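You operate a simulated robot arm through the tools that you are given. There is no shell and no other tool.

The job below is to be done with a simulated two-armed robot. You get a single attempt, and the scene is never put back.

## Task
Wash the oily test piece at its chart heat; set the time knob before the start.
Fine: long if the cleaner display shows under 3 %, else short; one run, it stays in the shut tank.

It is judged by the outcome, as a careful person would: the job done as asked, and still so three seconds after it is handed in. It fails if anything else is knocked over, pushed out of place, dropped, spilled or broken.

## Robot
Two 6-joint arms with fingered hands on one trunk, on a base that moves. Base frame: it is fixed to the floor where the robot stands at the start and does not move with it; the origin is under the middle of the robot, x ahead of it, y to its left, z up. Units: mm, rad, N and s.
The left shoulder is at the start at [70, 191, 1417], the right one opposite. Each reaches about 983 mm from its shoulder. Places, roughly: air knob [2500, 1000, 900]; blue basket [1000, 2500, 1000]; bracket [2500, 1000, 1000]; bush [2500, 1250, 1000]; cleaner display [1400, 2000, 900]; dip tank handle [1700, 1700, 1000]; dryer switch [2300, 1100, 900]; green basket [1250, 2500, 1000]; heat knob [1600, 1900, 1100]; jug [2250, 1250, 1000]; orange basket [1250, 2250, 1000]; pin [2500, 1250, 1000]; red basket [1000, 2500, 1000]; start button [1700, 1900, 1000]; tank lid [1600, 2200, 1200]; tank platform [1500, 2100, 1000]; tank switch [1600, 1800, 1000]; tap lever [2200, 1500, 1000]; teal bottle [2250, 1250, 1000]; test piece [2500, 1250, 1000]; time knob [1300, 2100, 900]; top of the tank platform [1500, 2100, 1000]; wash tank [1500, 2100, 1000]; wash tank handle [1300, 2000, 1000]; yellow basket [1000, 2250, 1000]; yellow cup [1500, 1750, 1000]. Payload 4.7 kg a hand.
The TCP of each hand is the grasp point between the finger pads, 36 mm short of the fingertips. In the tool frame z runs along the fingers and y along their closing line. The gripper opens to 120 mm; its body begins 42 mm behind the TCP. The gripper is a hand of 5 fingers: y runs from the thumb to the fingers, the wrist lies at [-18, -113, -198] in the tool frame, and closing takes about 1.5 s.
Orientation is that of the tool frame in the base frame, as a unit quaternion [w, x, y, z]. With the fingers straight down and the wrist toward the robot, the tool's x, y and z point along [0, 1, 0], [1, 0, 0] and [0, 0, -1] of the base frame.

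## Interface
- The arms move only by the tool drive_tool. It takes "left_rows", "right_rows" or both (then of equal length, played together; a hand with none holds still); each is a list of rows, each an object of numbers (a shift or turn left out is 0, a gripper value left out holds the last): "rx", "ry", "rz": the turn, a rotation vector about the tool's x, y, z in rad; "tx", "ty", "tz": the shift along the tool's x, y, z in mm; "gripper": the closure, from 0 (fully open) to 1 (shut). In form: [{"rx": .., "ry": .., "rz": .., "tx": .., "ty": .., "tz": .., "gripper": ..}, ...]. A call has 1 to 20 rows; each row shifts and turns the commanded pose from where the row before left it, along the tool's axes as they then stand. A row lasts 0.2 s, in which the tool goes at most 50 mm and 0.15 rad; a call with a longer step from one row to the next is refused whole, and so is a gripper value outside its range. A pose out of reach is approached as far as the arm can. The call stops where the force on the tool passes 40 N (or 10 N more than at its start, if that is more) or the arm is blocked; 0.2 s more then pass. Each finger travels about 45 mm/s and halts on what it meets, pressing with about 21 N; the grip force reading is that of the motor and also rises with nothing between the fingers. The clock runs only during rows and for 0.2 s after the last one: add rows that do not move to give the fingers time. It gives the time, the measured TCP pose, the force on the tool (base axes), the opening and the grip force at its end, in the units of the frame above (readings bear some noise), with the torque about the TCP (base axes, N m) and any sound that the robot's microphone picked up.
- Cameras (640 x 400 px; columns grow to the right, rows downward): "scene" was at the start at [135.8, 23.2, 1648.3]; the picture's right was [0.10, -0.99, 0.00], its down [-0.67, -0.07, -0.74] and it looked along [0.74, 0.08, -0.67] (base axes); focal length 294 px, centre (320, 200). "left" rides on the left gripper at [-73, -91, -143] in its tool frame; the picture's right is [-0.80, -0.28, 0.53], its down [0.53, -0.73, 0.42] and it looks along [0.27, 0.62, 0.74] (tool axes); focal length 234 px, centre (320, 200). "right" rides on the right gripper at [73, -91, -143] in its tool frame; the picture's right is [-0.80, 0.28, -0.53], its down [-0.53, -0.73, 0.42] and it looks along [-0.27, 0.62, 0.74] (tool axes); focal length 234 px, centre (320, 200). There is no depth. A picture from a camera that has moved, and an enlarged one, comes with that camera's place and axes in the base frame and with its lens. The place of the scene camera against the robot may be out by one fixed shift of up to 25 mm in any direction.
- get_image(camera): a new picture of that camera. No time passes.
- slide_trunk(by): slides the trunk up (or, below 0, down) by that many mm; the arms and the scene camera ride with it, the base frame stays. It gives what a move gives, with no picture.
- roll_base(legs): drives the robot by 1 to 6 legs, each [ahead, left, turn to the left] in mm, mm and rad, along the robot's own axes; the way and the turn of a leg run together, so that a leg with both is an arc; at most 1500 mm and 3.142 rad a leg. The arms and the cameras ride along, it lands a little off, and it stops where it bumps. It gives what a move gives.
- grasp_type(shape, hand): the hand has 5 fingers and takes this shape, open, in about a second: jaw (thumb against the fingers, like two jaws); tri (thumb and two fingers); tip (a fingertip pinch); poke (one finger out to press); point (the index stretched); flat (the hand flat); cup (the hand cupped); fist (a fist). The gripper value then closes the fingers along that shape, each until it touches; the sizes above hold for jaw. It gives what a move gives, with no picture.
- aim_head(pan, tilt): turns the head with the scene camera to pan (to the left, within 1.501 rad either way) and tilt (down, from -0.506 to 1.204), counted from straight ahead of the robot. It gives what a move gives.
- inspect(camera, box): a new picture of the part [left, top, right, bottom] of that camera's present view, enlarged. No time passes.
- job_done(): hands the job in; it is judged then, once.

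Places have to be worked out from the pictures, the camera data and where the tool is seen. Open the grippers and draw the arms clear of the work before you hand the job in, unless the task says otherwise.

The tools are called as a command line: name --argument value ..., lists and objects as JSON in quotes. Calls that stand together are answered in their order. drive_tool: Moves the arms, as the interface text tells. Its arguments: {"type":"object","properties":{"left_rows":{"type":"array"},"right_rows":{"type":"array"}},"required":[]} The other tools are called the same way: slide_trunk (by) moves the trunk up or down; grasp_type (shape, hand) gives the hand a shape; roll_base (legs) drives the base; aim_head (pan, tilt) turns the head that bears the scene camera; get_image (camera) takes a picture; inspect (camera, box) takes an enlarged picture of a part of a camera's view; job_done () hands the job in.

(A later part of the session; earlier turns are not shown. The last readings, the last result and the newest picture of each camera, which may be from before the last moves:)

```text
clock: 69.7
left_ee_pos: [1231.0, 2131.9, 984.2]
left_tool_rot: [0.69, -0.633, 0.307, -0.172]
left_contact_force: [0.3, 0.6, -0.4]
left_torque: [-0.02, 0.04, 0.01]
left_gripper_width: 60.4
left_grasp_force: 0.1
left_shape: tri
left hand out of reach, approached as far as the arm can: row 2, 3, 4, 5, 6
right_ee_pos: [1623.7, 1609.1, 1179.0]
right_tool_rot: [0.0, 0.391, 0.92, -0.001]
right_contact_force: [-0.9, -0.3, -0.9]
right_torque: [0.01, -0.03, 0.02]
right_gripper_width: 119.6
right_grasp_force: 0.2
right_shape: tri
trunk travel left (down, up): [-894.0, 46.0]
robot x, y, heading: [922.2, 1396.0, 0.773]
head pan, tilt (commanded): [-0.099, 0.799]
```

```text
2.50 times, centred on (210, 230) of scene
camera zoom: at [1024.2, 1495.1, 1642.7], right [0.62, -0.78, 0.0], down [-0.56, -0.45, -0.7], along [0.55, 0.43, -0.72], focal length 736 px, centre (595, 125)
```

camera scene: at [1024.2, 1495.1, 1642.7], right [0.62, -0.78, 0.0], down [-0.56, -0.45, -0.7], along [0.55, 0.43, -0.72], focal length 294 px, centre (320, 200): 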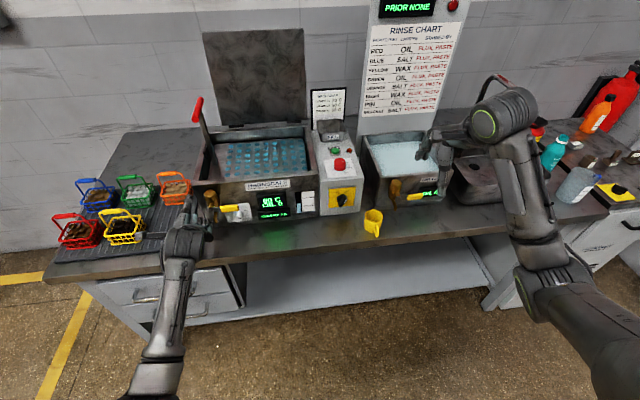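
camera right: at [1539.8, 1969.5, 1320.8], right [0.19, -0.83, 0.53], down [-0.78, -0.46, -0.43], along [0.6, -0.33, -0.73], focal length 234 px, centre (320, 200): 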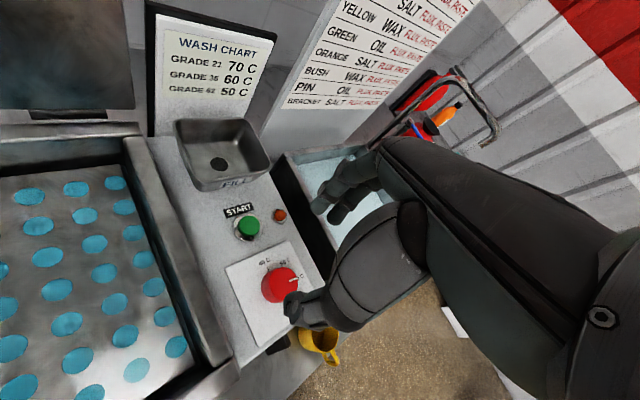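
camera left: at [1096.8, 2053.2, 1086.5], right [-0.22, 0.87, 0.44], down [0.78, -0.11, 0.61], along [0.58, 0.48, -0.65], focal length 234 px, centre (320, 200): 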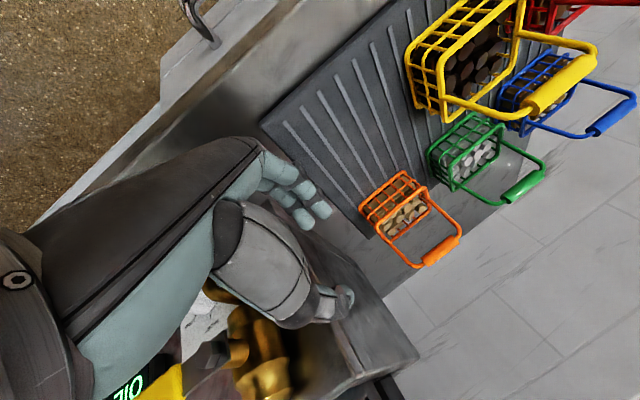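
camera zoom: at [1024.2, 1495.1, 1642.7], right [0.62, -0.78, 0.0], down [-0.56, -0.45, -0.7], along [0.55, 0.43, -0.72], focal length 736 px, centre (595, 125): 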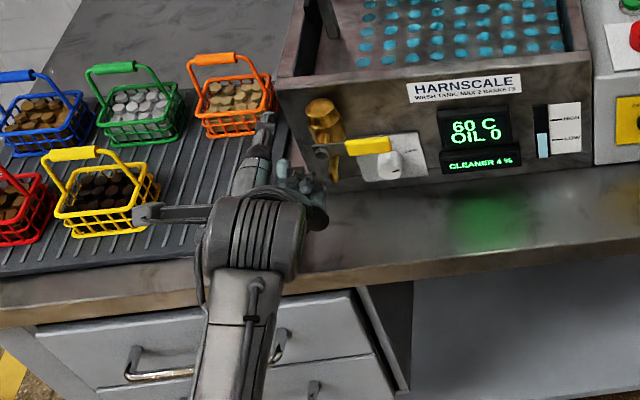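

The hand sits between the valve and the baskets without touching. I back the base straight out 160 mm.

roll_base --legs '[[-160, 0, 0]]'

get_image --camera "scene"

get_image --camera "left"

```text
clock: 71.1
left_ee_pos: [1116.9, 2020.7, 983.4]
left_tool_rot: [0.689, -0.634, 0.307, -0.173]
left_contact_force: [0.1, 0.4, -0.4]
left_torque: [0.01, -0.03, 0.02]
left_gripper_width: 60.2
left_grasp_force: 0.1
left_shape: tri
right_ee_pos: [1511.6, 1499.5, 1178.2]
right_tool_rot: [-0.001, 0.391, 0.921, -0.002]
right_contact_force: [1.0, 0.6, 0.2]
right_torque: [0.01, 0.02, -0.05]
right_gripper_width: 119.6
right_grasp_force: 0.0
right_shape: tri
trunk travel left (down, up): [-894.0, 46.0]
robot x, y, heading: [807.8, 1281.9, 0.771]
head pan, tilt (commanded): [-0.099, 0.799]
```

```text
taken
camera scene: at [912.4, 1385.7, 1642.4], right [0.62, -0.78, 0.0], down [-0.56, -0.45, -0.7], along [0.54, 0.43, -0.72], focal length 294 px, centre (320, 200)
```

scene: 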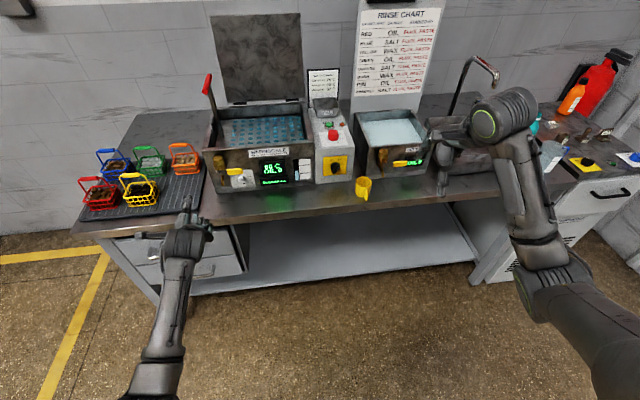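

```text
taken
camera left: at [984.1, 1943.3, 1085.8], right [-0.22, 0.87, 0.44], down [0.78, -0.11, 0.61], along [0.58, 0.48, -0.66], focal length 234 px, centre (320, 200)
```

left: 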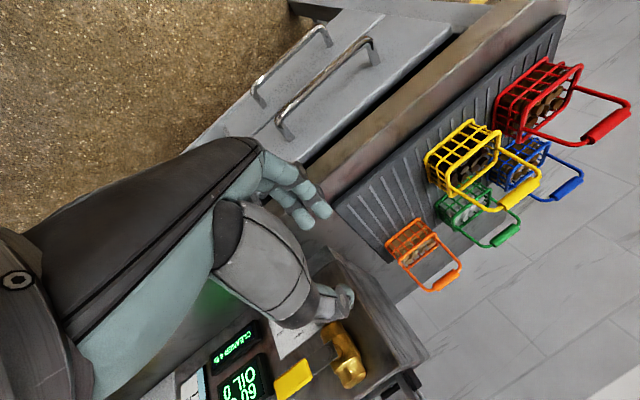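

Baskets are unchanged. Here in free space I straighten the yaw by 5° and test how far the hand can roll counter-clockwise from -102°.

drive_tool --left_rows '[{"rx": 0.018, "ry": 0.085}, {"rz": -0.12}, {"rz": -0.12}, {"rz": -0.12}, {}]'

```text
clock: 72.3
left_ee_pos: [1116.3, 2019.7, 985.2]
left_tool_rot: [-0.647, 0.678, -0.187, 0.295]
left_contact_force: [-0.5, -0.8, -0.2]
left_torque: [-0.01, 0.0, 0.01]
left_gripper_width: 60.3
left_grasp_force: 0.0
left_shape: tri
left hand out of reach, approached as far as the arm can: row 1
right_ee_pos: [1510.2, 1497.5, 1178.7]
right_tool_rot: [-0.001, 0.391, 0.92, -0.001]
right_contact_force: [-1.5, -0.1, 0.0]
right_torque: [0.01, -0.02, 0.0]
right_gripper_width: 119.6
right_grasp_force: 0.1
right_shape: tri
trunk travel left (down, up): [-894.0, 46.0]
robot x, y, heading: [805.1, 1283.5, 0.771]
head pan, tilt (commanded): [-0.099, 0.799]
```

Rolling counter-clockwise is fine (now about -81°). I retry the 5° yaw correction here and roll a bit more.

drive_tool --left_rows '[{"rx": -0.0137, "ry": 0.086}, {}]'

```text
clock: 72.9
left_ee_pos: [1115.6, 2019.5, 984.7]
left_tool_rot: [-0.634, 0.669, -0.218, 0.321]
left_contact_force: [-0.5, -0.1, 0.3]
left_torque: [-0.03, 0.05, 0.01]
left_gripper_width: 60.1
left_grasp_force: 0.0
left_shape: tri
right_ee_pos: [1510.2, 1499.4, 1178.2]
right_tool_rot: [-0.001, 0.39, 0.921, -0.001]
right_contact_force: [-0.6, -0.8, -1.1]
right_torque: [0.02, -0.03, 0.02]
right_gripper_width: 119.7
right_grasp_force: 0.0
right_shape: tri
trunk travel left (down, up): [-894.0, 46.0]
robot x, y, heading: [808.9, 1282.3, 0.771]
head pan, tilt (commanded): [-0.099, 0.799]
```

The fingers now point straight at the tank with roll -81°. I shift the base right 131 mm to line up with the knob and narrow the opening.

roll_base --legs '[[0, -131, 0]]'

drive_tool --left_rows '[{"gripper": 0.6}, {"gripper": 0.6}, {}]'

get_image --camera "left"

get_image --camera "scene"

```text
clock: 74.2
left_ee_pos: [1205.6, 1928.7, 984.0]
left_tool_rot: [-0.634, 0.669, -0.219, 0.322]
left_contact_force: [-0.1, -0.6, 0.0]
left_torque: [0.01, 0.02, -0.04]
left_gripper_width: 60.1
left_grasp_force: 0.1
left_shape: tri
right_ee_pos: [1598.6, 1408.4, 1179.7]
right_tool_rot: [0.0, 0.39, 0.921, 0.0]
right_contact_force: [-0.7, 0.4, -0.4]
right_torque: [-0.03, -0.04, -0.01]
right_gripper_width: 119.7
right_grasp_force: 0.0
right_shape: tri
trunk travel left (down, up): [-894.0, 46.0]
robot x, y, heading: [900.2, 1185.3, 0.779]
head pan, tilt (commanded): [-0.099, 0.799]
```

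```text
clock: 75.0
left_ee_pos: [1206.8, 1926.7, 985.2]
left_tool_rot: [-0.634, 0.669, -0.218, 0.321]
left_contact_force: [0.0, -0.3, 0.1]
left_torque: [-0.01, -0.02, 0.01]
left_gripper_width: 48.2
left_grasp_force: 0.0
left_shape: tri
right_ee_pos: [1600.6, 1406.5, 1178.0]
right_tool_rot: [-0.001, 0.391, 0.92, 0.0]
right_contact_force: [-1.0, 0.1, -0.1]
right_torque: [0.04, 0.02, 0.0]
right_gripper_width: 119.4
right_grasp_force: 0.0
right_shape: tri
trunk travel left (down, up): [-894.0, 46.0]
robot x, y, heading: [899.0, 1188.8, 0.769]
head pan, tilt (commanded): [-0.099, 0.799]
```

```text
taken
camera left: at [1044.1, 1884.8, 1062.1], right [-0.22, 0.96, 0.16], down [0.59, 0.0, 0.81], along [0.78, 0.27, -0.57], focal length 234 px, centre (320, 200)
```

left: 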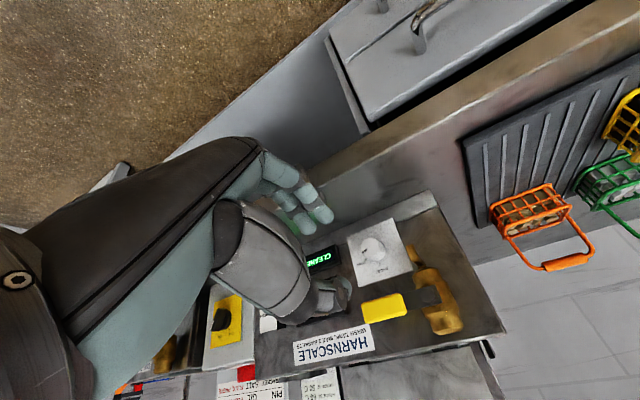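

```text
taken
camera scene: at [1001.2, 1290.3, 1642.7], right [0.62, -0.78, 0.0], down [-0.56, -0.45, -0.7], along [0.55, 0.43, -0.72], focal length 294 px, centre (320, 200)
```

scene: 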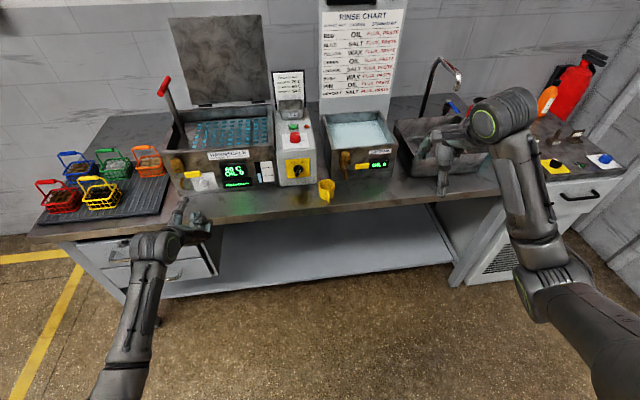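

I enlarge the knob area in the left camera.

inspect --camera "left" --box '[290, 180, 480, 350]'

```text
2.35 times, centred on (385, 265) of left
camera zoom: at [1044.1, 1884.8, 1062.1], right [-0.22, 0.96, 0.16], down [0.59, 0.0, 0.81], along [0.78, 0.27, -0.57], focal length 551 px, centre (167, 47)
```

zoom: 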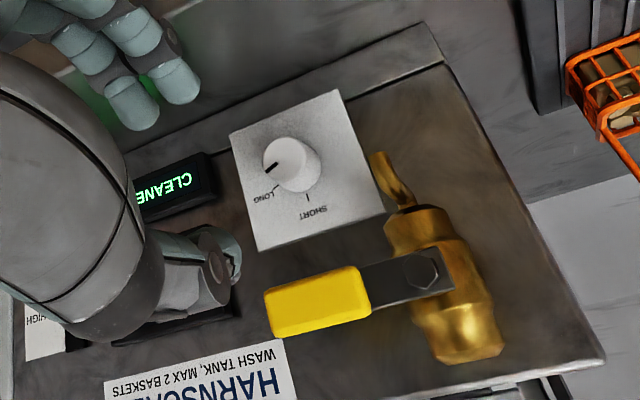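

The knob face is refined to about [1330, 2044, 941] (plate ~19 mm behind). I lower the hand to knob height and shift it 4 mm right while still well in front.

drive_tool --left_rows '[{"tx": -1.3, "ty": 22}, {"tx": -1.4, "ty": 22}, {}]'

roll_base --legs '[[75, 0, 0]]'

get_image --camera "left"

inspect --camera "scene" --box '[120, 120, 300, 280]'

```text
clock: 75.8
left_ee_pos: [1209.8, 1925.2, 940.0]
left_tool_rot: [-0.634, 0.669, -0.218, 0.321]
left_contact_force: [0.1, -1.1, -0.1]
left_torque: [0.0, -0.03, 0.02]
left_gripper_width: 48.3
left_grasp_force: 0.1
left_shape: tri
right_ee_pos: [1599.9, 1406.9, 1179.9]
right_tool_rot: [0.0, 0.39, 0.921, -0.001]
right_contact_force: [-0.5, -0.5, 1.1]
right_torque: [0.02, 0.02, 0.02]
right_gripper_width: 119.5
right_grasp_force: 0.1
right_shape: tri
trunk travel left (down, up): [-894.0, 46.0]
robot x, y, heading: [900.2, 1193.6, 0.771]
head pan, tilt (commanded): [-0.099, 0.799]
```

```text
clock: 77.0
left_ee_pos: [1263.0, 1978.8, 943.1]
left_tool_rot: [-0.636, 0.667, -0.218, 0.321]
left_contact_force: [-0.4, -0.4, 2.2]
left_torque: [0.01, 0.0, -0.02]
left_gripper_width: 47.5
left_grasp_force: 0.0
left_shape: tri
right_ee_pos: [1655.0, 1461.2, 1177.3]
right_tool_rot: [-0.001, 0.39, 0.921, -0.001]
right_contact_force: [0.1, 0.7, 0.6]
right_torque: [0.0, 0.02, 0.02]
right_gripper_width: 119.8
right_grasp_force: 0.0
right_shape: tri
trunk travel left (down, up): [-894.0, 46.0]
robot x, y, heading: [952.3, 1241.4, 0.777]
head pan, tilt (commanded): [-0.099, 0.799]
stopped in leg 1: the force on the tool passed its limit at 88 N (the readings are from after the stop); the commanded pose is now the measured one
```

```text
taken
camera left: at [1100.8, 1936.1, 1019.7], right [-0.22, 0.96, 0.16], down [0.58, 0.0, 0.81], along [0.78, 0.27, -0.56], focal length 234 px, centre (320, 200)
```

left: 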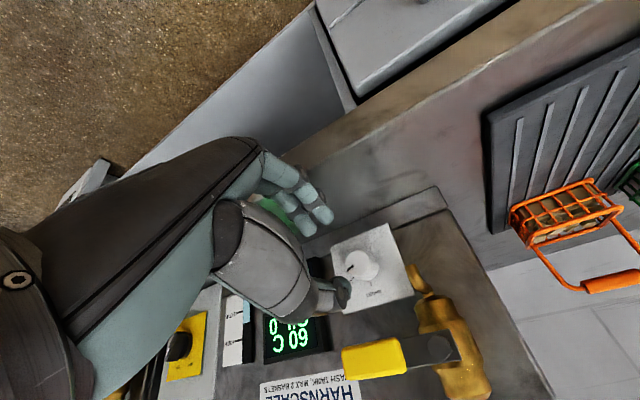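

```text
2.50 times, centred on (210, 200) of scene
camera zoom: at [1056.2, 1344.6, 1642.5], right [0.62, -0.78, 0.0], down [-0.56, -0.45, -0.7], along [0.54, 0.43, -0.72], focal length 736 px, centre (595, 200)
```

zoom: 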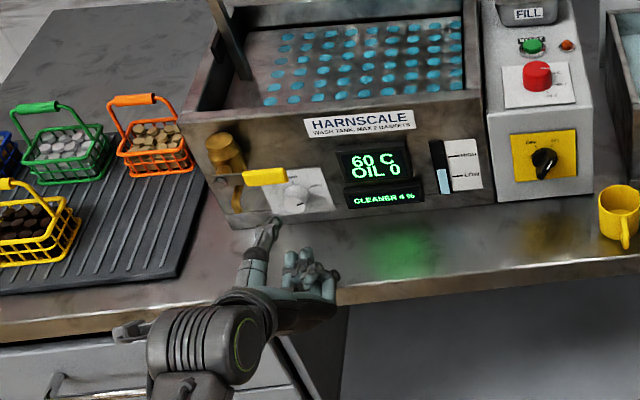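

A low knuckle of the fingers bumped the bench edge at the end of that move (now only ~2 N). I lift 12 mm, back off, and will use a roll of about -45° so the knuckles clear the bench.

drive_tool --left_rows '[{"tx": 1.8, "ty": -11.8}, {}]'

roll_base --legs '[[-75, 0, 0]]'

drive_tool --left_rows '[{"rz": -0.126}, {"rz": -0.126}, {"rz": -0.126}, {"rz": -0.126}, {"rz": -0.126}, {}]'

get_image --camera "left"

inspect --camera "scene" --box '[120, 120, 300, 280]'

```text
clock: 77.5
left_ee_pos: [1263.4, 1977.9, 955.1]
left_tool_rot: [-0.635, 0.667, -0.218, 0.323]
left_contact_force: [0.9, 0.0, -0.7]
left_torque: [0.02, 0.0, 0.01]
left_gripper_width: 48.6
left_grasp_force: 0.0
left_shape: tri
right_ee_pos: [1653.9, 1460.1, 1179.3]
right_tool_rot: [-0.001, 0.39, 0.921, 0.0]
right_contact_force: [0.3, -0.2, 0.1]
right_torque: [-0.01, 0.05, 0.01]
right_gripper_width: 119.6
right_grasp_force: 0.0
right_shape: tri
trunk travel left (down, up): [-894.0, 46.0]
robot x, y, heading: [952.8, 1243.7, 0.772]
head pan, tilt (commanded): [-0.099, 0.799]
```

```text
clock: 78.6
left_ee_pos: [1209.6, 1927.2, 954.7]
left_tool_rot: [-0.635, 0.668, -0.218, 0.322]
left_contact_force: [-0.1, -0.7, 0.0]
left_torque: [-0.02, 0.0, 0.03]
left_gripper_width: 48.0
left_grasp_force: 0.1
left_shape: tri
right_ee_pos: [1602.2, 1410.1, 1177.0]
right_tool_rot: [-0.002, 0.39, 0.921, -0.001]
right_contact_force: [-0.2, -0.4, -0.5]
right_torque: [0.01, 0.01, 0.02]
right_gripper_width: 119.6
right_grasp_force: 0.0
right_shape: tri
trunk travel left (down, up): [-894.0, 46.0]
robot x, y, heading: [898.6, 1192.1, 0.776]
head pan, tilt (commanded): [-0.099, 0.799]
```

```text
clock: 80.0
left_ee_pos: [1209.0, 1925.5, 956.1]
left_tool_rot: [-0.505, 0.702, 0.0, 0.503]
left_contact_force: [-0.1, 0.2, 0.7]
left_torque: [-0.01, 0.02, -0.01]
left_gripper_width: 48.1
left_grasp_force: 0.1
left_shape: tri
right_ee_pos: [1600.7, 1406.7, 1178.6]
right_tool_rot: [-0.001, 0.39, 0.921, -0.001]
right_contact_force: [0.3, 0.8, -0.4]
right_torque: [-0.02, 0.03, -0.02]
right_gripper_width: 119.8
right_grasp_force: 0.0
right_shape: tri
trunk travel left (down, up): [-894.0, 46.0]
robot x, y, heading: [902.0, 1195.8, 0.775]
head pan, tilt (commanded): [-0.099, 0.799]
```

```text
taken
camera left: at [1025.6, 1905.5, 966.2], right [-0.17, 0.92, -0.36], down [0.19, 0.39, 0.9], along [0.97, 0.08, -0.24], focal length 234 px, centre (320, 200)
```

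left: 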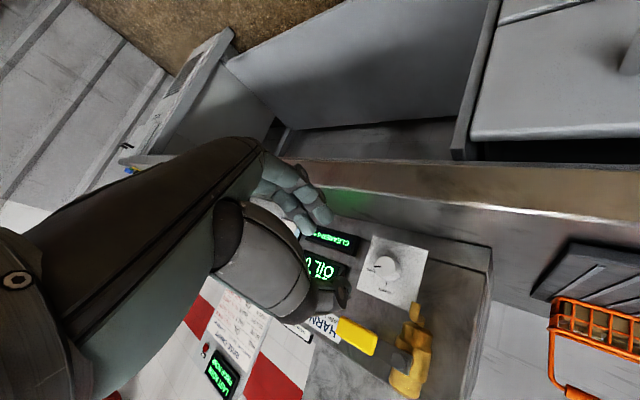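

```text
2.50 times, centred on (210, 200) of scene
camera zoom: at [1000.5, 1291.1, 1642.8], right [0.62, -0.78, 0.0], down [-0.56, -0.45, -0.7], along [0.54, 0.44, -0.72], focal length 736 px, centre (595, 200)
```

zoom: 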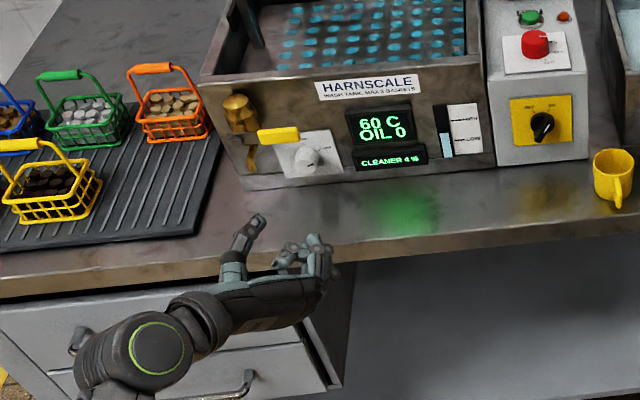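

The roll is now exactly -45° with fingers level. I enlarge the knob again for fine alignment.

inspect --camera "left" --box '[300, 210, 460, 350]'

```text
2.86 times, centred on (380, 280) of left
camera zoom: at [1025.6, 1905.5, 966.2], right [-0.17, 0.92, -0.36], down [0.19, 0.39, 0.9], along [0.97, 0.08, -0.24], focal length 669 px, centre (149, -29)
```

zoom: 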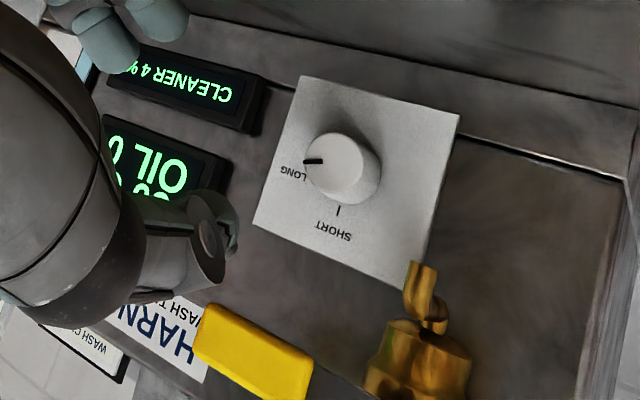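

The knob ray agrees with [1330, 2044.5, 941.5]. I lower 14 mm and drive the base forward 85 mm.

drive_tool --left_rows '[{"tx": -9.9, "ty": 9.9, "gripper": 0.62}, {}]'

roll_base --legs '[[85, 0, 0]]'

get_image --camera "left"

inspect --camera "scene" --box '[120, 120, 300, 280]'

```text
clock: 80.6
left_ee_pos: [1208.9, 1926.2, 941.4]
left_tool_rot: [-0.503, 0.701, 0.0, 0.505]
left_contact_force: [0.2, -0.1, 0.9]
left_torque: [0.01, -0.01, 0.01]
left_gripper_width: 45.9
left_grasp_force: 0.1
left_shape: tri
right_ee_pos: [1600.5, 1409.0, 1179.3]
right_tool_rot: [-0.001, 0.389, 0.921, -0.001]
right_contact_force: [0.2, 0.4, -0.4]
right_torque: [0.01, -0.01, 0.0]
right_gripper_width: 119.8
right_grasp_force: 0.1
right_shape: tri
trunk travel left (down, up): [-894.0, 46.0]
robot x, y, heading: [900.1, 1191.6, 0.776]
head pan, tilt (commanded): [-0.099, 0.799]
```

```text
clock: 81.7
left_ee_pos: [1269.2, 1984.1, 941.8]
left_tool_rot: [-0.505, 0.701, 0.0, 0.504]
left_contact_force: [-0.2, -0.4, 0.9]
left_torque: [0.02, 0.0, 0.02]
left_gripper_width: 46.0
left_grasp_force: 0.1
left_shape: tri
right_ee_pos: [1660.3, 1466.0, 1180.1]
right_tool_rot: [0.0, 0.39, 0.921, 0.0]
right_contact_force: [0.2, -0.2, -0.2]
right_torque: [0.02, 0.01, -0.02]
right_gripper_width: 119.6
right_grasp_force: 0.0
right_shape: tri
trunk travel left (down, up): [-894.0, 46.0]
robot x, y, heading: [961.5, 1251.9, 0.774]
head pan, tilt (commanded): [-0.099, 0.799]
```

```text
taken
camera left: at [1085.7, 1963.7, 952.8], right [-0.17, 0.92, -0.36], down [0.19, 0.39, 0.9], along [0.97, 0.08, -0.24], focal length 234 px, centre (320, 200)
```

left: 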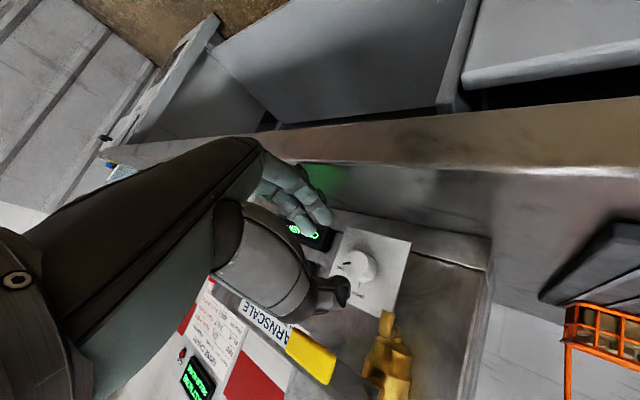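

```text
2.50 times, centred on (210, 200) of scene
camera zoom: at [1059.5, 1349.0, 1643.1], right [0.62, -0.78, 0.0], down [-0.56, -0.45, -0.7], along [0.55, 0.44, -0.72], focal length 736 px, centre (595, 200)
```

zoom: 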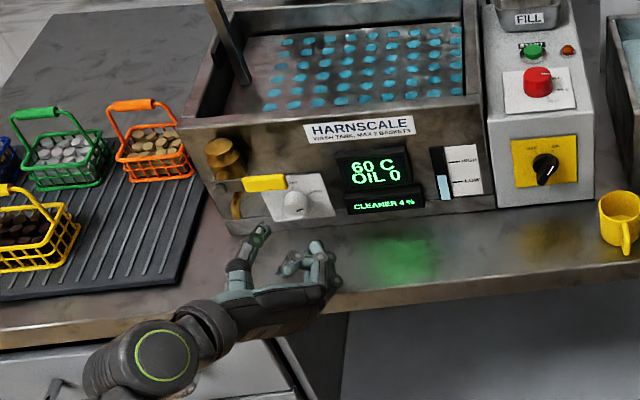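

All clear and aligned (knob predicted at pixel (357,264), seen at (355,265)). I move the hand forward 45 mm with the arm.

drive_tool --left_rows '[{"tz": 15}, {"tz": 15}, {"tz": 15}, {}]'

inspect --camera "left" --box '[240, 160, 440, 360]'

inspect --camera "scene" --box '[180, 150, 280, 240]'

```text
clock: 82.7
left_ee_pos: [1301.9, 2015.8, 946.3]
left_tool_rot: [-0.505, 0.703, 0.001, 0.501]
left_contact_force: [-0.2, -0.2, 0.5]
left_torque: [0.04, -0.02, 0.02]
left_gripper_width: 46.1
left_grasp_force: 0.0
left_shape: tri
left hand out of reach, approached as far as the arm can: row 3
right_ee_pos: [1659.9, 1466.7, 1179.9]
right_tool_rot: [0.0, 0.39, 0.921, 0.0]
right_contact_force: [0.0, 0.4, 0.3]
right_torque: [0.0, -0.03, 0.01]
right_gripper_width: 119.8
right_grasp_force: 0.0
right_shape: tri
trunk travel left (down, up): [-894.0, 46.0]
robot x, y, heading: [957.8, 1253.0, 0.771]
head pan, tilt (commanded): [-0.099, 0.799]
```

```text
2.00 times, centred on (340, 260) of left
camera zoom: at [1118.2, 1993.5, 956.5], right [-0.17, 0.92, -0.36], down [0.19, 0.39, 0.9], along [0.97, 0.09, -0.24], focal length 468 px, centre (280, 80)
```

zoom: 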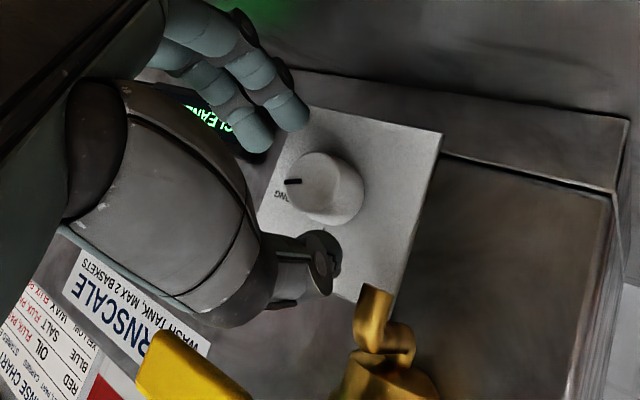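

```text
4.44 times, centred on (230, 195) of scene
camera zoom: at [1060.2, 1349.9, 1642.9], right [0.62, -0.78, 0.0], down [-0.56, -0.45, -0.7], along [0.55, 0.44, -0.72], focal length 1308 px, centre (720, 222)
```

zoom: 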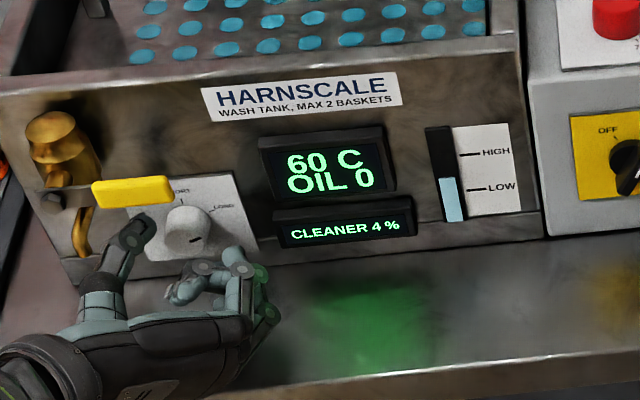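

The fingers straddle the knob, but the arm is at its reach limit. I retract 35 mm, bring the base 60 mm closer, so the arm has slack for the turn.

drive_tool --left_rows '[{"tz": -20}, {"tz": -20}, {"tz": -20}, {}]'

roll_base --legs '[[50, 0, 0]]'

get_image --camera "left"

```text
clock: 83.7
left_ee_pos: [1259.8, 1973.4, 943.7]
left_tool_rot: [-0.504, 0.702, 0.0, 0.503]
left_contact_force: [0.2, -0.4, -1.0]
left_torque: [0.03, 0.03, -0.01]
left_gripper_width: 45.8
left_grasp_force: 0.0
left_shape: tri
right_ee_pos: [1661.3, 1467.5, 1179.6]
right_tool_rot: [-0.001, 0.39, 0.921, -0.001]
right_contact_force: [0.7, 1.2, -0.2]
right_torque: [0.0, 0.02, 0.05]
right_gripper_width: 119.7
right_grasp_force: 0.2
right_shape: tri
trunk travel left (down, up): [-894.0, 46.0]
robot x, y, heading: [959.3, 1253.3, 0.77]
head pan, tilt (commanded): [-0.099, 0.799]
```

```text
clock: 84.6
left_ee_pos: [1291.9, 2003.4, 946.5]
left_tool_rot: [-0.505, 0.7, 0.001, 0.504]
left_contact_force: [0.0, -0.6, -0.2]
left_torque: [-0.04, 0.0, -0.01]
left_gripper_width: 45.7
left_grasp_force: 0.1
left_shape: tri
right_ee_pos: [1692.1, 1497.9, 1182.5]
right_tool_rot: [0.001, 0.39, 0.921, 0.001]
right_contact_force: [-0.6, -0.8, 0.1]
right_torque: [0.06, -0.06, -0.03]
right_gripper_width: 119.6
right_grasp_force: 0.0
right_shape: tri
trunk travel left (down, up): [-894.0, 46.0]
robot x, y, heading: [993.6, 1286.0, 0.775]
head pan, tilt (commanded): [-0.099, 0.799]
```

```text
taken
camera left: at [1107.2, 1983.6, 956.6], right [-0.17, 0.92, -0.36], down [0.19, 0.39, 0.9], along [0.97, 0.08, -0.24], focal length 234 px, centre (320, 200)
```

left: 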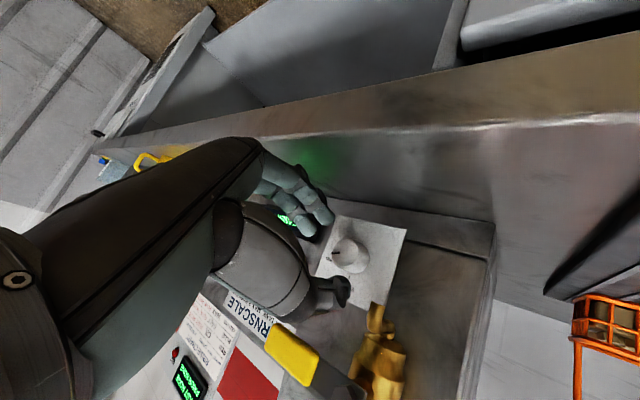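

The knob sits right on the tool axis. I advance 18 mm with a small correction and then close gently on the knob.

drive_tool --left_rows '[{"tx": -4.2, "ty": 1.4, "tz": 9}, {"tz": 9}, {}]'

inspect --camera "left" --box '[240, 160, 440, 360]'

```text
clock: 85.4
left_ee_pos: [1306.3, 2022.1, 938.3]
left_tool_rot: [-0.503, 0.702, 0.0, 0.503]
left_contact_force: [-0.1, 0.5, -0.8]
left_torque: [0.0, -0.05, -0.02]
left_gripper_width: 46.0
left_grasp_force: 0.0
left_shape: tri
right_ee_pos: [1697.5, 1501.6, 1177.2]
right_tool_rot: [-0.001, 0.39, 0.921, -0.002]
right_contact_force: [0.8, 0.0, 1.4]
right_torque: [-0.04, 0.02, -0.01]
right_gripper_width: 119.7
right_grasp_force: 0.0
right_shape: tri
trunk travel left (down, up): [-894.0, 46.0]
robot x, y, heading: [993.8, 1282.7, 0.771]
head pan, tilt (commanded): [-0.099, 0.799]
```

```text
2.00 times, centred on (340, 260) of left
camera zoom: at [1122.8, 2001.6, 948.6], right [-0.17, 0.92, -0.36], down [0.19, 0.39, 0.9], along [0.97, 0.08, -0.24], focal length 468 px, centre (280, 80)
```

zoom: 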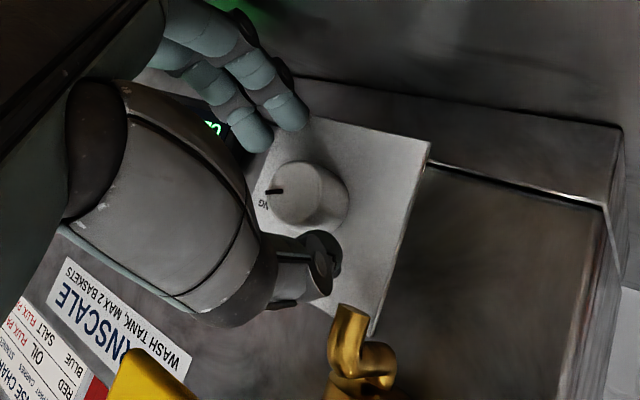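

The knob is ~4 mm above the tool axis, so I raise by 4 mm and close on it.

drive_tool --left_rows '[{"tx": 2.8, "ty": -2.8}, {}, {"gripper": 0.7}, {"gripper": 0.8}, {"gripper": 0.85}, {"gripper": 0.85}, {"gripper": 0.85}, {"gripper": 0.85}]'

inspect --camera "left" --box '[240, 160, 440, 360]'

inspect --camera "scene" --box '[160, 120, 280, 240]'

```text
clock: 87.2
left_ee_pos: [1306.2, 2021.7, 944.1]
left_tool_rot: [-0.504, 0.702, 0.001, 0.503]
left_contact_force: [-0.3, 0.8, 2.0]
left_torque: [0.05, -0.02, 0.03]
left_gripper_width: 19.3
left_grasp_force: 21.2
left_shape: tri
right_ee_pos: [1695.9, 1501.1, 1178.7]
right_tool_rot: [-0.001, 0.39, 0.921, 0.0]
right_contact_force: [0.2, 0.4, 0.6]
right_torque: [0.02, 0.04, 0.03]
right_gripper_width: 119.5
right_grasp_force: 0.0
right_shape: tri
trunk travel left (down, up): [-894.0, 46.0]
robot x, y, heading: [994.7, 1285.0, 0.776]
head pan, tilt (commanded): [-0.099, 0.799]
```

```text
2.00 times, centred on (340, 260) of left
camera zoom: at [1121.9, 2000.6, 953.7], right [-0.17, 0.92, -0.36], down [0.19, 0.39, 0.9], along [0.97, 0.08, -0.24], focal length 468 px, centre (280, 80)
```

zoom: 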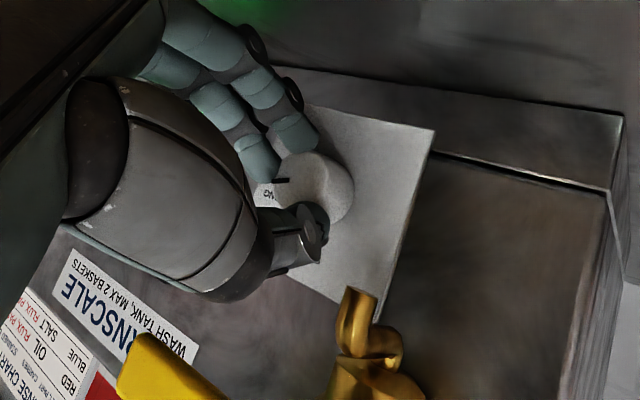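

```text
3.33 times, centred on (220, 180) of scene
camera zoom: at [1096.3, 1384.9, 1642.8], right [0.62, -0.78, 0.0], down [-0.56, -0.45, -0.7], along [0.54, 0.43, -0.72], focal length 981 px, centre (653, 267)
```

zoom: 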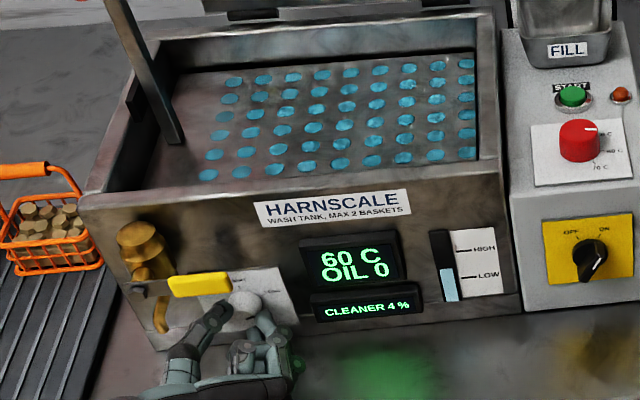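

The knob is held. I turn counter-clockwise in small steps (first -0.5 rad) and check that the knob follows.

drive_tool --left_rows '[{"rz": -0.1}, {"rz": -0.1}, {"rz": -0.1}, {"rz": -0.1}, {"rz": -0.1}, {}]'

inspect --camera "left" --box '[240, 160, 440, 360]'

inspect --camera "scene" --box '[160, 150, 260, 240]'

```text
clock: 88.6
left_ee_pos: [1306.6, 2003.9, 975.4]
left_tool_rot: [-0.364, 0.682, 0.175, 0.609]
left_contact_force: [-0.3, 0.5, 1.0]
left_torque: [-0.01, 0.01, -0.01]
left_gripper_width: 15.5
left_grasp_force: 20.8
left_shape: tri
left hand out of reach, approached as far as the arm can: row 2, 3, 4, 5
right_ee_pos: [1697.1, 1500.3, 1178.9]
right_tool_rot: [0.0, 0.39, 0.921, 0.0]
right_contact_force: [-0.3, 0.4, -1.0]
right_torque: [-0.02, 0.01, -0.03]
right_gripper_width: 119.5
right_grasp_force: 0.1
right_shape: tri
trunk travel left (down, up): [-894.0, 46.0]
robot x, y, heading: [996.8, 1284.5, 0.774]
head pan, tilt (commanded): [-0.099, 0.799]
```

```text
2.00 times, centred on (340, 260) of left
camera zoom: at [1127.9, 1979.4, 930.1], right [0.02, 0.73, -0.69], down [-0.1, 0.69, 0.72], along [0.99, 0.05, 0.09], focal length 468 px, centre (280, 80)
```

zoom: 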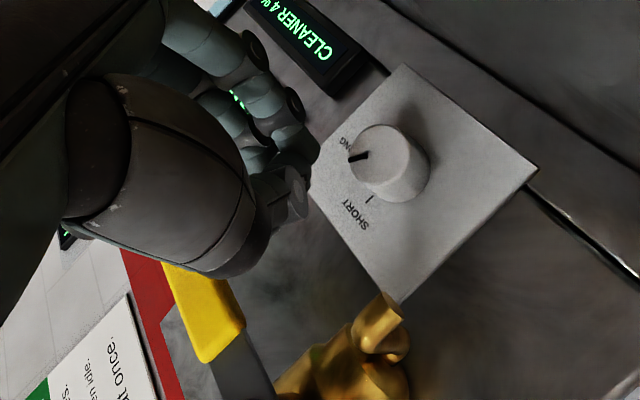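

```text
4.44 times, centred on (210, 195) of scene
camera zoom: at [1096.1, 1384.3, 1642.8], right [0.62, -0.78, 0.0], down [-0.56, -0.45, -0.7], along [0.54, 0.44, -0.72], focal length 1308 px, centre (809, 222)
```

zoom: 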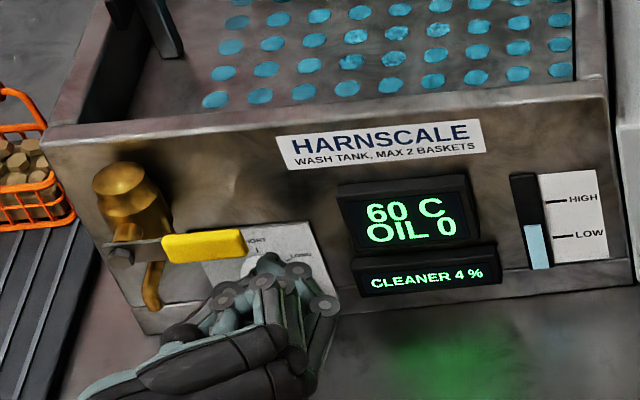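

The roll ran into a joint limit and the hand slipped up off the knob; the knob still points to LONG and the drain handle is unmoved. I back the base straight out 120 mm.

roll_base --legs '[[-130, 0, 0]]'

get_image --camera "scene"

```text
clock: 89.9
left_ee_pos: [1213.3, 1915.8, 975.8]
left_tool_rot: [-0.364, 0.683, 0.174, 0.609]
left_contact_force: [-0.6, -0.5, 0.0]
left_torque: [0.03, 0.0, -0.03]
left_gripper_width: 15.8
left_grasp_force: 20.7
left_shape: tri
right_ee_pos: [1603.3, 1410.6, 1177.8]
right_tool_rot: [0.0, 0.39, 0.921, -0.002]
right_contact_force: [-0.4, -0.1, 0.6]
right_torque: [-0.03, -0.03, 0.02]
right_gripper_width: 119.7
right_grasp_force: 0.1
right_shape: tri
trunk travel left (down, up): [-894.0, 46.0]
robot x, y, heading: [900.1, 1195.0, 0.774]
head pan, tilt (commanded): [-0.099, 0.799]
```

```text
taken
camera scene: at [1004.5, 1295.1, 1642.5], right [0.62, -0.78, 0.0], down [-0.56, -0.45, -0.7], along [0.54, 0.43, -0.72], focal length 294 px, centre (320, 200)
```

scene: 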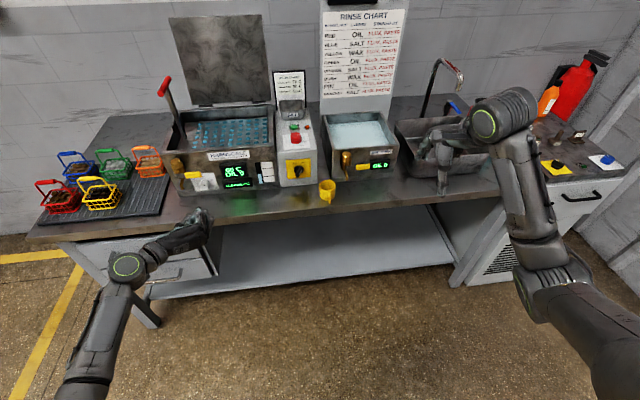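

The scene is intact. I shift the base 125 mm left so the left shoulder lines up with the knob, then move the hand back right by the same amount, which should free the roll range.

roll_base --legs '[[0, 125, 0]]'

drive_tool --left_rows '[{"tx": 7, "ty": 24, "gripper": 0.6}, {"tx": 7, "ty": 24}, {"tx": 7, "ty": 24}, {"tx": 7, "ty": 24}, {"tx": 7, "ty": 24}, {}]'

```text
clock: 91.1
left_ee_pos: [1128.6, 2003.0, 976.6]
left_tool_rot: [-0.364, 0.682, 0.174, 0.61]
left_contact_force: [0.8, -0.6, -0.4]
left_torque: [0.01, 0.0, 0.01]
left_gripper_width: 15.4
left_grasp_force: 20.8
left_shape: tri
right_ee_pos: [1516.6, 1496.5, 1177.9]
right_tool_rot: [-0.001, 0.391, 0.92, 0.0]
right_contact_force: [-0.6, 0.0, 0.2]
right_torque: [-0.01, 0.02, -0.06]
right_gripper_width: 119.7
right_grasp_force: 0.0
right_shape: tri
trunk travel left (down, up): [-894.0, 46.0]
robot x, y, heading: [813.0, 1284.0, 0.772]
head pan, tilt (commanded): [-0.099, 0.799]
```

```text
clock: 92.5
left_ee_pos: [1215.2, 1915.7, 974.5]
left_tool_rot: [-0.363, 0.682, 0.175, 0.61]
left_contact_force: [0.4, 0.3, -0.3]
left_torque: [-0.02, -0.01, 0.0]
left_gripper_width: 47.6
left_grasp_force: 0.2
left_shape: tri
right_ee_pos: [1514.9, 1499.1, 1178.3]
right_tool_rot: [-0.001, 0.39, 0.921, -0.001]
right_contact_force: [0.0, 0.1, -0.9]
right_torque: [-0.03, -0.02, -0.03]
right_gripper_width: 119.8
right_grasp_force: 0.0
right_shape: tri
trunk travel left (down, up): [-894.0, 46.0]
robot x, y, heading: [819.2, 1281.2, 0.772]
head pan, tilt (commanded): [-0.099, 0.799]
```

That move was fully within reach. I now test rolling back to -50° here, and lowering to knob height.

drive_tool --left_rows '[{"rz": 0.147}, {"rz": 0.147}, {"rz": 0.147}, {"rz": 0.147}, {}]'

```text
clock: 93.7
left_ee_pos: [1215.3, 1915.7, 975.7]
left_tool_rot: [-0.525, 0.704, -0.031, 0.478]
left_contact_force: [0.5, -0.1, 0.2]
left_torque: [-0.01, 0.01, -0.01]
left_gripper_width: 47.7
left_grasp_force: 0.1
left_shape: tri
right_ee_pos: [1515.4, 1498.5, 1178.9]
right_tool_rot: [0.0, 0.39, 0.921, -0.001]
right_contact_force: [-0.8, -0.1, -0.2]
right_torque: [0.01, 0.02, 0.01]
right_gripper_width: 119.6
right_grasp_force: 0.1
right_shape: tri
trunk travel left (down, up): [-894.0, 46.0]
robot x, y, heading: [814.8, 1284.9, 0.775]
head pan, tilt (commanded): [-0.099, 0.799]
```

Both -16° and -50° are reachable here. I lower to knob height, shift 10 mm left, and rehearse the full stroke in free space.

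drive_tool --left_rows '[{"tx": -14.5, "ty": 9.5}, {"tx": -14.4, "ty": 9.4}, {"rz": -0.132}, {"rz": -0.132}, {"rz": -0.132}, {"rz": -0.132}, {"rz": -0.132}, {}]'

drive_tool --left_rows '[{"rz": 0.132}, {"rz": 0.132}, {"rz": 0.132}, {"rz": 0.132}, {"rz": 0.132}, {}]'

```text
clock: 95.5
left_ee_pos: [1207.6, 1919.3, 954.6]
left_tool_rot: [-0.341, 0.678, 0.2, 0.62]
left_contact_force: [-0.5, 0.1, 0.3]
left_torque: [-0.01, 0.02, 0.0]
left_gripper_width: 47.7
left_grasp_force: 0.1
left_shape: tri
left hand out of reach, approached as far as the arm can: row 7
right_ee_pos: [1516.8, 1498.1, 1178.3]
right_tool_rot: [0.0, 0.391, 0.92, -0.001]
right_contact_force: [0.5, -0.6, 1.9]
right_torque: [-0.01, 0.0, -0.03]
right_gripper_width: 119.5
right_grasp_force: 0.2
right_shape: tri
trunk travel left (down, up): [-894.0, 46.0]
robot x, y, heading: [812.7, 1282.6, 0.769]
head pan, tilt (commanded): [-0.099, 0.799]
```

```text
clock: 96.9
left_ee_pos: [1206.7, 1920.7, 953.8]
left_tool_rot: [-0.525, 0.704, -0.031, 0.477]
left_contact_force: [0.2, -0.4, -1.5]
left_torque: [0.02, 0.03, 0.0]
left_gripper_width: 47.9
left_grasp_force: 0.1
left_shape: tri
right_ee_pos: [1515.7, 1499.0, 1178.7]
right_tool_rot: [0.0, 0.39, 0.921, -0.001]
right_contact_force: [0.2, 0.4, -0.4]
right_torque: [0.03, 0.01, 0.03]
right_gripper_width: 119.7
right_grasp_force: 0.1
right_shape: tri
trunk travel left (down, up): [-894.0, 46.0]
robot x, y, heading: [814.6, 1279.3, 0.77]
head pan, tilt (commanded): [-0.099, 0.799]
```

The stroke runs out near -20° at this height because the shoulder is high. I raise the hand 70 mm relative to the trunk and lower the trunk 82 mm to gain range.

drive_tool --left_rows '[{"tx": 22.5, "ty": -26.8}, {"tx": 22.5, "ty": -26.8}, {}]'

slide_trunk --by -82

drive_tool --left_rows '[{"rz": -0.13}, {"rz": -0.13}, {"rz": -0.13}, {"rz": -0.13}, {"rz": -0.13}, {"rz": -0.13}, {}]'

```text
clock: 97.7
left_ee_pos: [1206.4, 1918.3, 1024.5]
left_tool_rot: [-0.524, 0.704, -0.03, 0.479]
left_contact_force: [0.2, 0.0, 0.9]
left_torque: [-0.04, 0.01, 0.02]
left_gripper_width: 47.8
left_grasp_force: 0.1
left_shape: tri
right_ee_pos: [1516.3, 1498.0, 1178.8]
right_tool_rot: [-0.001, 0.391, 0.921, -0.001]
right_contact_force: [-0.2, -0.1, 0.6]
right_torque: [0.0, 0.0, 0.01]
right_gripper_width: 119.8
right_grasp_force: 0.0
right_shape: tri
trunk travel left (down, up): [-894.0, 46.0]
robot x, y, heading: [815.3, 1282.7, 0.769]
head pan, tilt (commanded): [-0.099, 0.799]
```

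```text
clock: 98.9
left_ee_pos: [1206.8, 1918.6, 942.0]
left_tool_rot: [-0.524, 0.704, -0.03, 0.478]
left_contact_force: [-0.2, 0.7, -0.2]
left_torque: [-0.03, -0.01, -0.01]
left_gripper_width: 47.6
left_grasp_force: 0.1
left_shape: tri
right_ee_pos: [1516.8, 1497.4, 1097.4]
right_tool_rot: [0.0, 0.39, 0.921, 0.0]
right_contact_force: [0.1, -0.2, -0.3]
right_torque: [0.01, 0.05, 0.04]
right_gripper_width: 120.1
right_grasp_force: 0.1
right_shape: tri
trunk travel left (down, up): [-812.0, 128.0]
robot x, y, heading: [819.3, 1281.5, 0.775]
head pan, tilt (commanded): [-0.099, 0.799]
```

```text
clock: 100.5
left_ee_pos: [1206.8, 1917.6, 941.7]
left_tool_rot: [-0.303, 0.663, 0.241, 0.641]
left_contact_force: [-0.2, 0.2, 0.8]
left_torque: [-0.02, 0.01, -0.01]
left_gripper_width: 47.8
left_grasp_force: 0.1
left_shape: tri
right_ee_pos: [1517.0, 1498.6, 1096.7]
right_tool_rot: [0.0, 0.391, 0.921, 0.0]
right_contact_force: [-0.5, -0.4, 0.4]
right_torque: [-0.01, 0.01, 0.01]
right_gripper_width: 120.0
right_grasp_force: 0.0
right_shape: tri
trunk travel left (down, up): [-812.0, 128.0]
robot x, y, heading: [813.9, 1281.7, 0.773]
head pan, tilt (commanded): [-0.099, 0.799]
```

The full stroke from -50° to about -6° is now reachable. I roll back to -48°, trim 3 mm left and drive the base forward 120 mm.

drive_tool --left_rows '[{"rz": 0.125}, {"rz": 0.125}, {"rz": 0.125}, {"rz": 0.125}, {"rz": 0.125}, {"rz": 0.12}, {"tx": -2.2, "ty": -2}, {}]'

roll_base --legs '[[115, 0, 0]]'

inspect --camera "left" --box '[240, 160, 440, 360]'

get_image --camera "scene"

```text
clock: 102.3
left_ee_pos: [1204.9, 1921.6, 941.6]
left_tool_rot: [-0.517, 0.704, -0.019, 0.487]
left_contact_force: [-0.2, -0.6, -1.0]
left_torque: [0.05, 0.03, 0.03]
left_gripper_width: 48.0
left_grasp_force: 0.0
left_shape: tri
right_ee_pos: [1516.6, 1497.5, 1096.8]
right_tool_rot: [0.0, 0.391, 0.92, -0.002]
right_contact_force: [-0.6, -0.6, -0.2]
right_torque: [0.01, 0.01, -0.02]
right_gripper_width: 119.7
right_grasp_force: 0.0
right_shape: tri
trunk travel left (down, up): [-812.0, 128.0]
robot x, y, heading: [815.8, 1277.8, 0.772]
head pan, tilt (commanded): [-0.099, 0.799]
```

```text
clock: 103.5
left_ee_pos: [1286.2, 2001.6, 943.4]
left_tool_rot: [-0.515, 0.704, -0.018, 0.488]
left_contact_force: [0.2, -0.7, 1.0]
left_torque: [-0.02, -0.02, 0.02]
left_gripper_width: 47.8
left_grasp_force: 0.1
left_shape: tri
right_ee_pos: [1597.2, 1577.5, 1097.1]
right_tool_rot: [0.0, 0.391, 0.92, -0.001]
right_contact_force: [0.1, -1.1, -0.1]
right_torque: [0.0, 0.01, -0.03]
right_gripper_width: 119.4
right_grasp_force: 0.1
right_shape: tri
trunk travel left (down, up): [-812.0, 128.0]
robot x, y, heading: [897.0, 1361.5, 0.775]
head pan, tilt (commanded): [-0.099, 0.799]
```

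```text
2.00 times, centred on (340, 260) of left
camera zoom: at [1103.4, 1979.0, 960.3], right [-0.18, 0.93, -0.32], down [0.23, 0.36, 0.9], along [0.96, 0.09, -0.28], focal length 468 px, centre (280, 80)
```

zoom: 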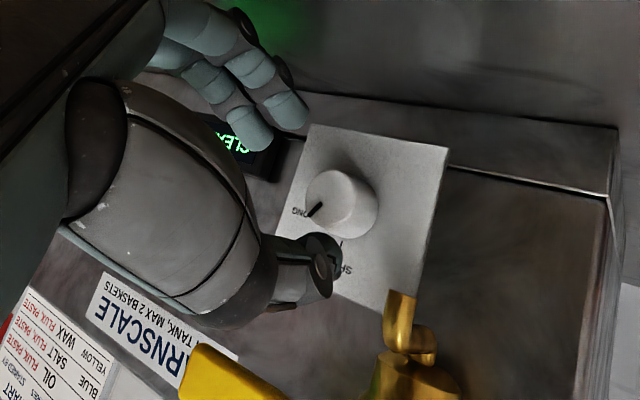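

```text
taken
camera scene: at [998.0, 1461.9, 1560.9], right [0.62, -0.78, 0.0], down [-0.56, -0.45, -0.7], along [0.55, 0.43, -0.72], focal length 294 px, centre (320, 200)
```

scene: 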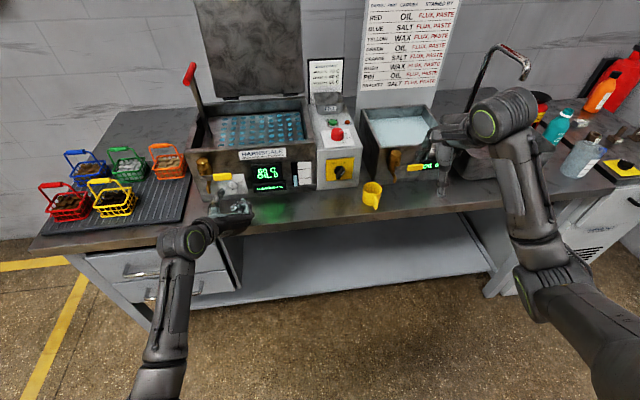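

Interesting: the pointer seems to have moved part-way toward SHORT already. I enlarge both views to measure it.

inspect --camera "scene" --box '[205, 165, 265, 215]'

inspect --camera "left" --box '[310, 210, 400, 290]'

```text
8.00 times, centred on (235, 190) of scene
camera zoom: at [998.0, 1461.9, 1560.9], right [0.62, -0.78, 0.0], down [-0.56, -0.45, -0.7], along [0.55, 0.43, -0.72], focal length 2354 px, centre (1000, 280)
```

zoom: 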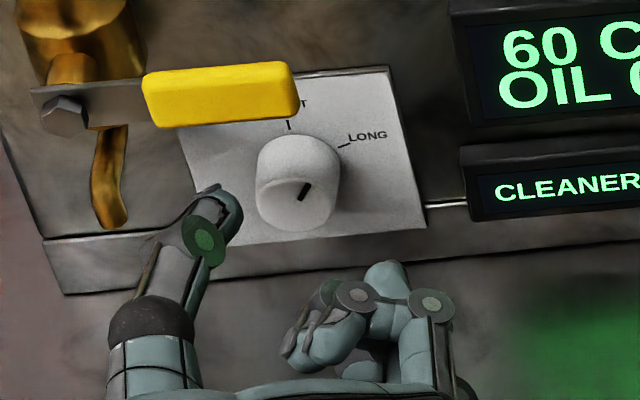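

```text
5.00 times, centred on (355, 250) of left
camera zoom: at [1103.4, 1979.0, 960.3], right [-0.18, 0.93, -0.32], down [0.23, 0.36, 0.9], along [0.96, 0.09, -0.28], focal length 1171 px, centre (145, -50)
```

zoom: 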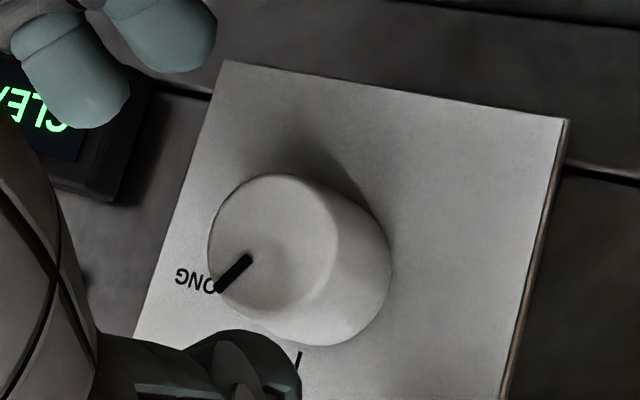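

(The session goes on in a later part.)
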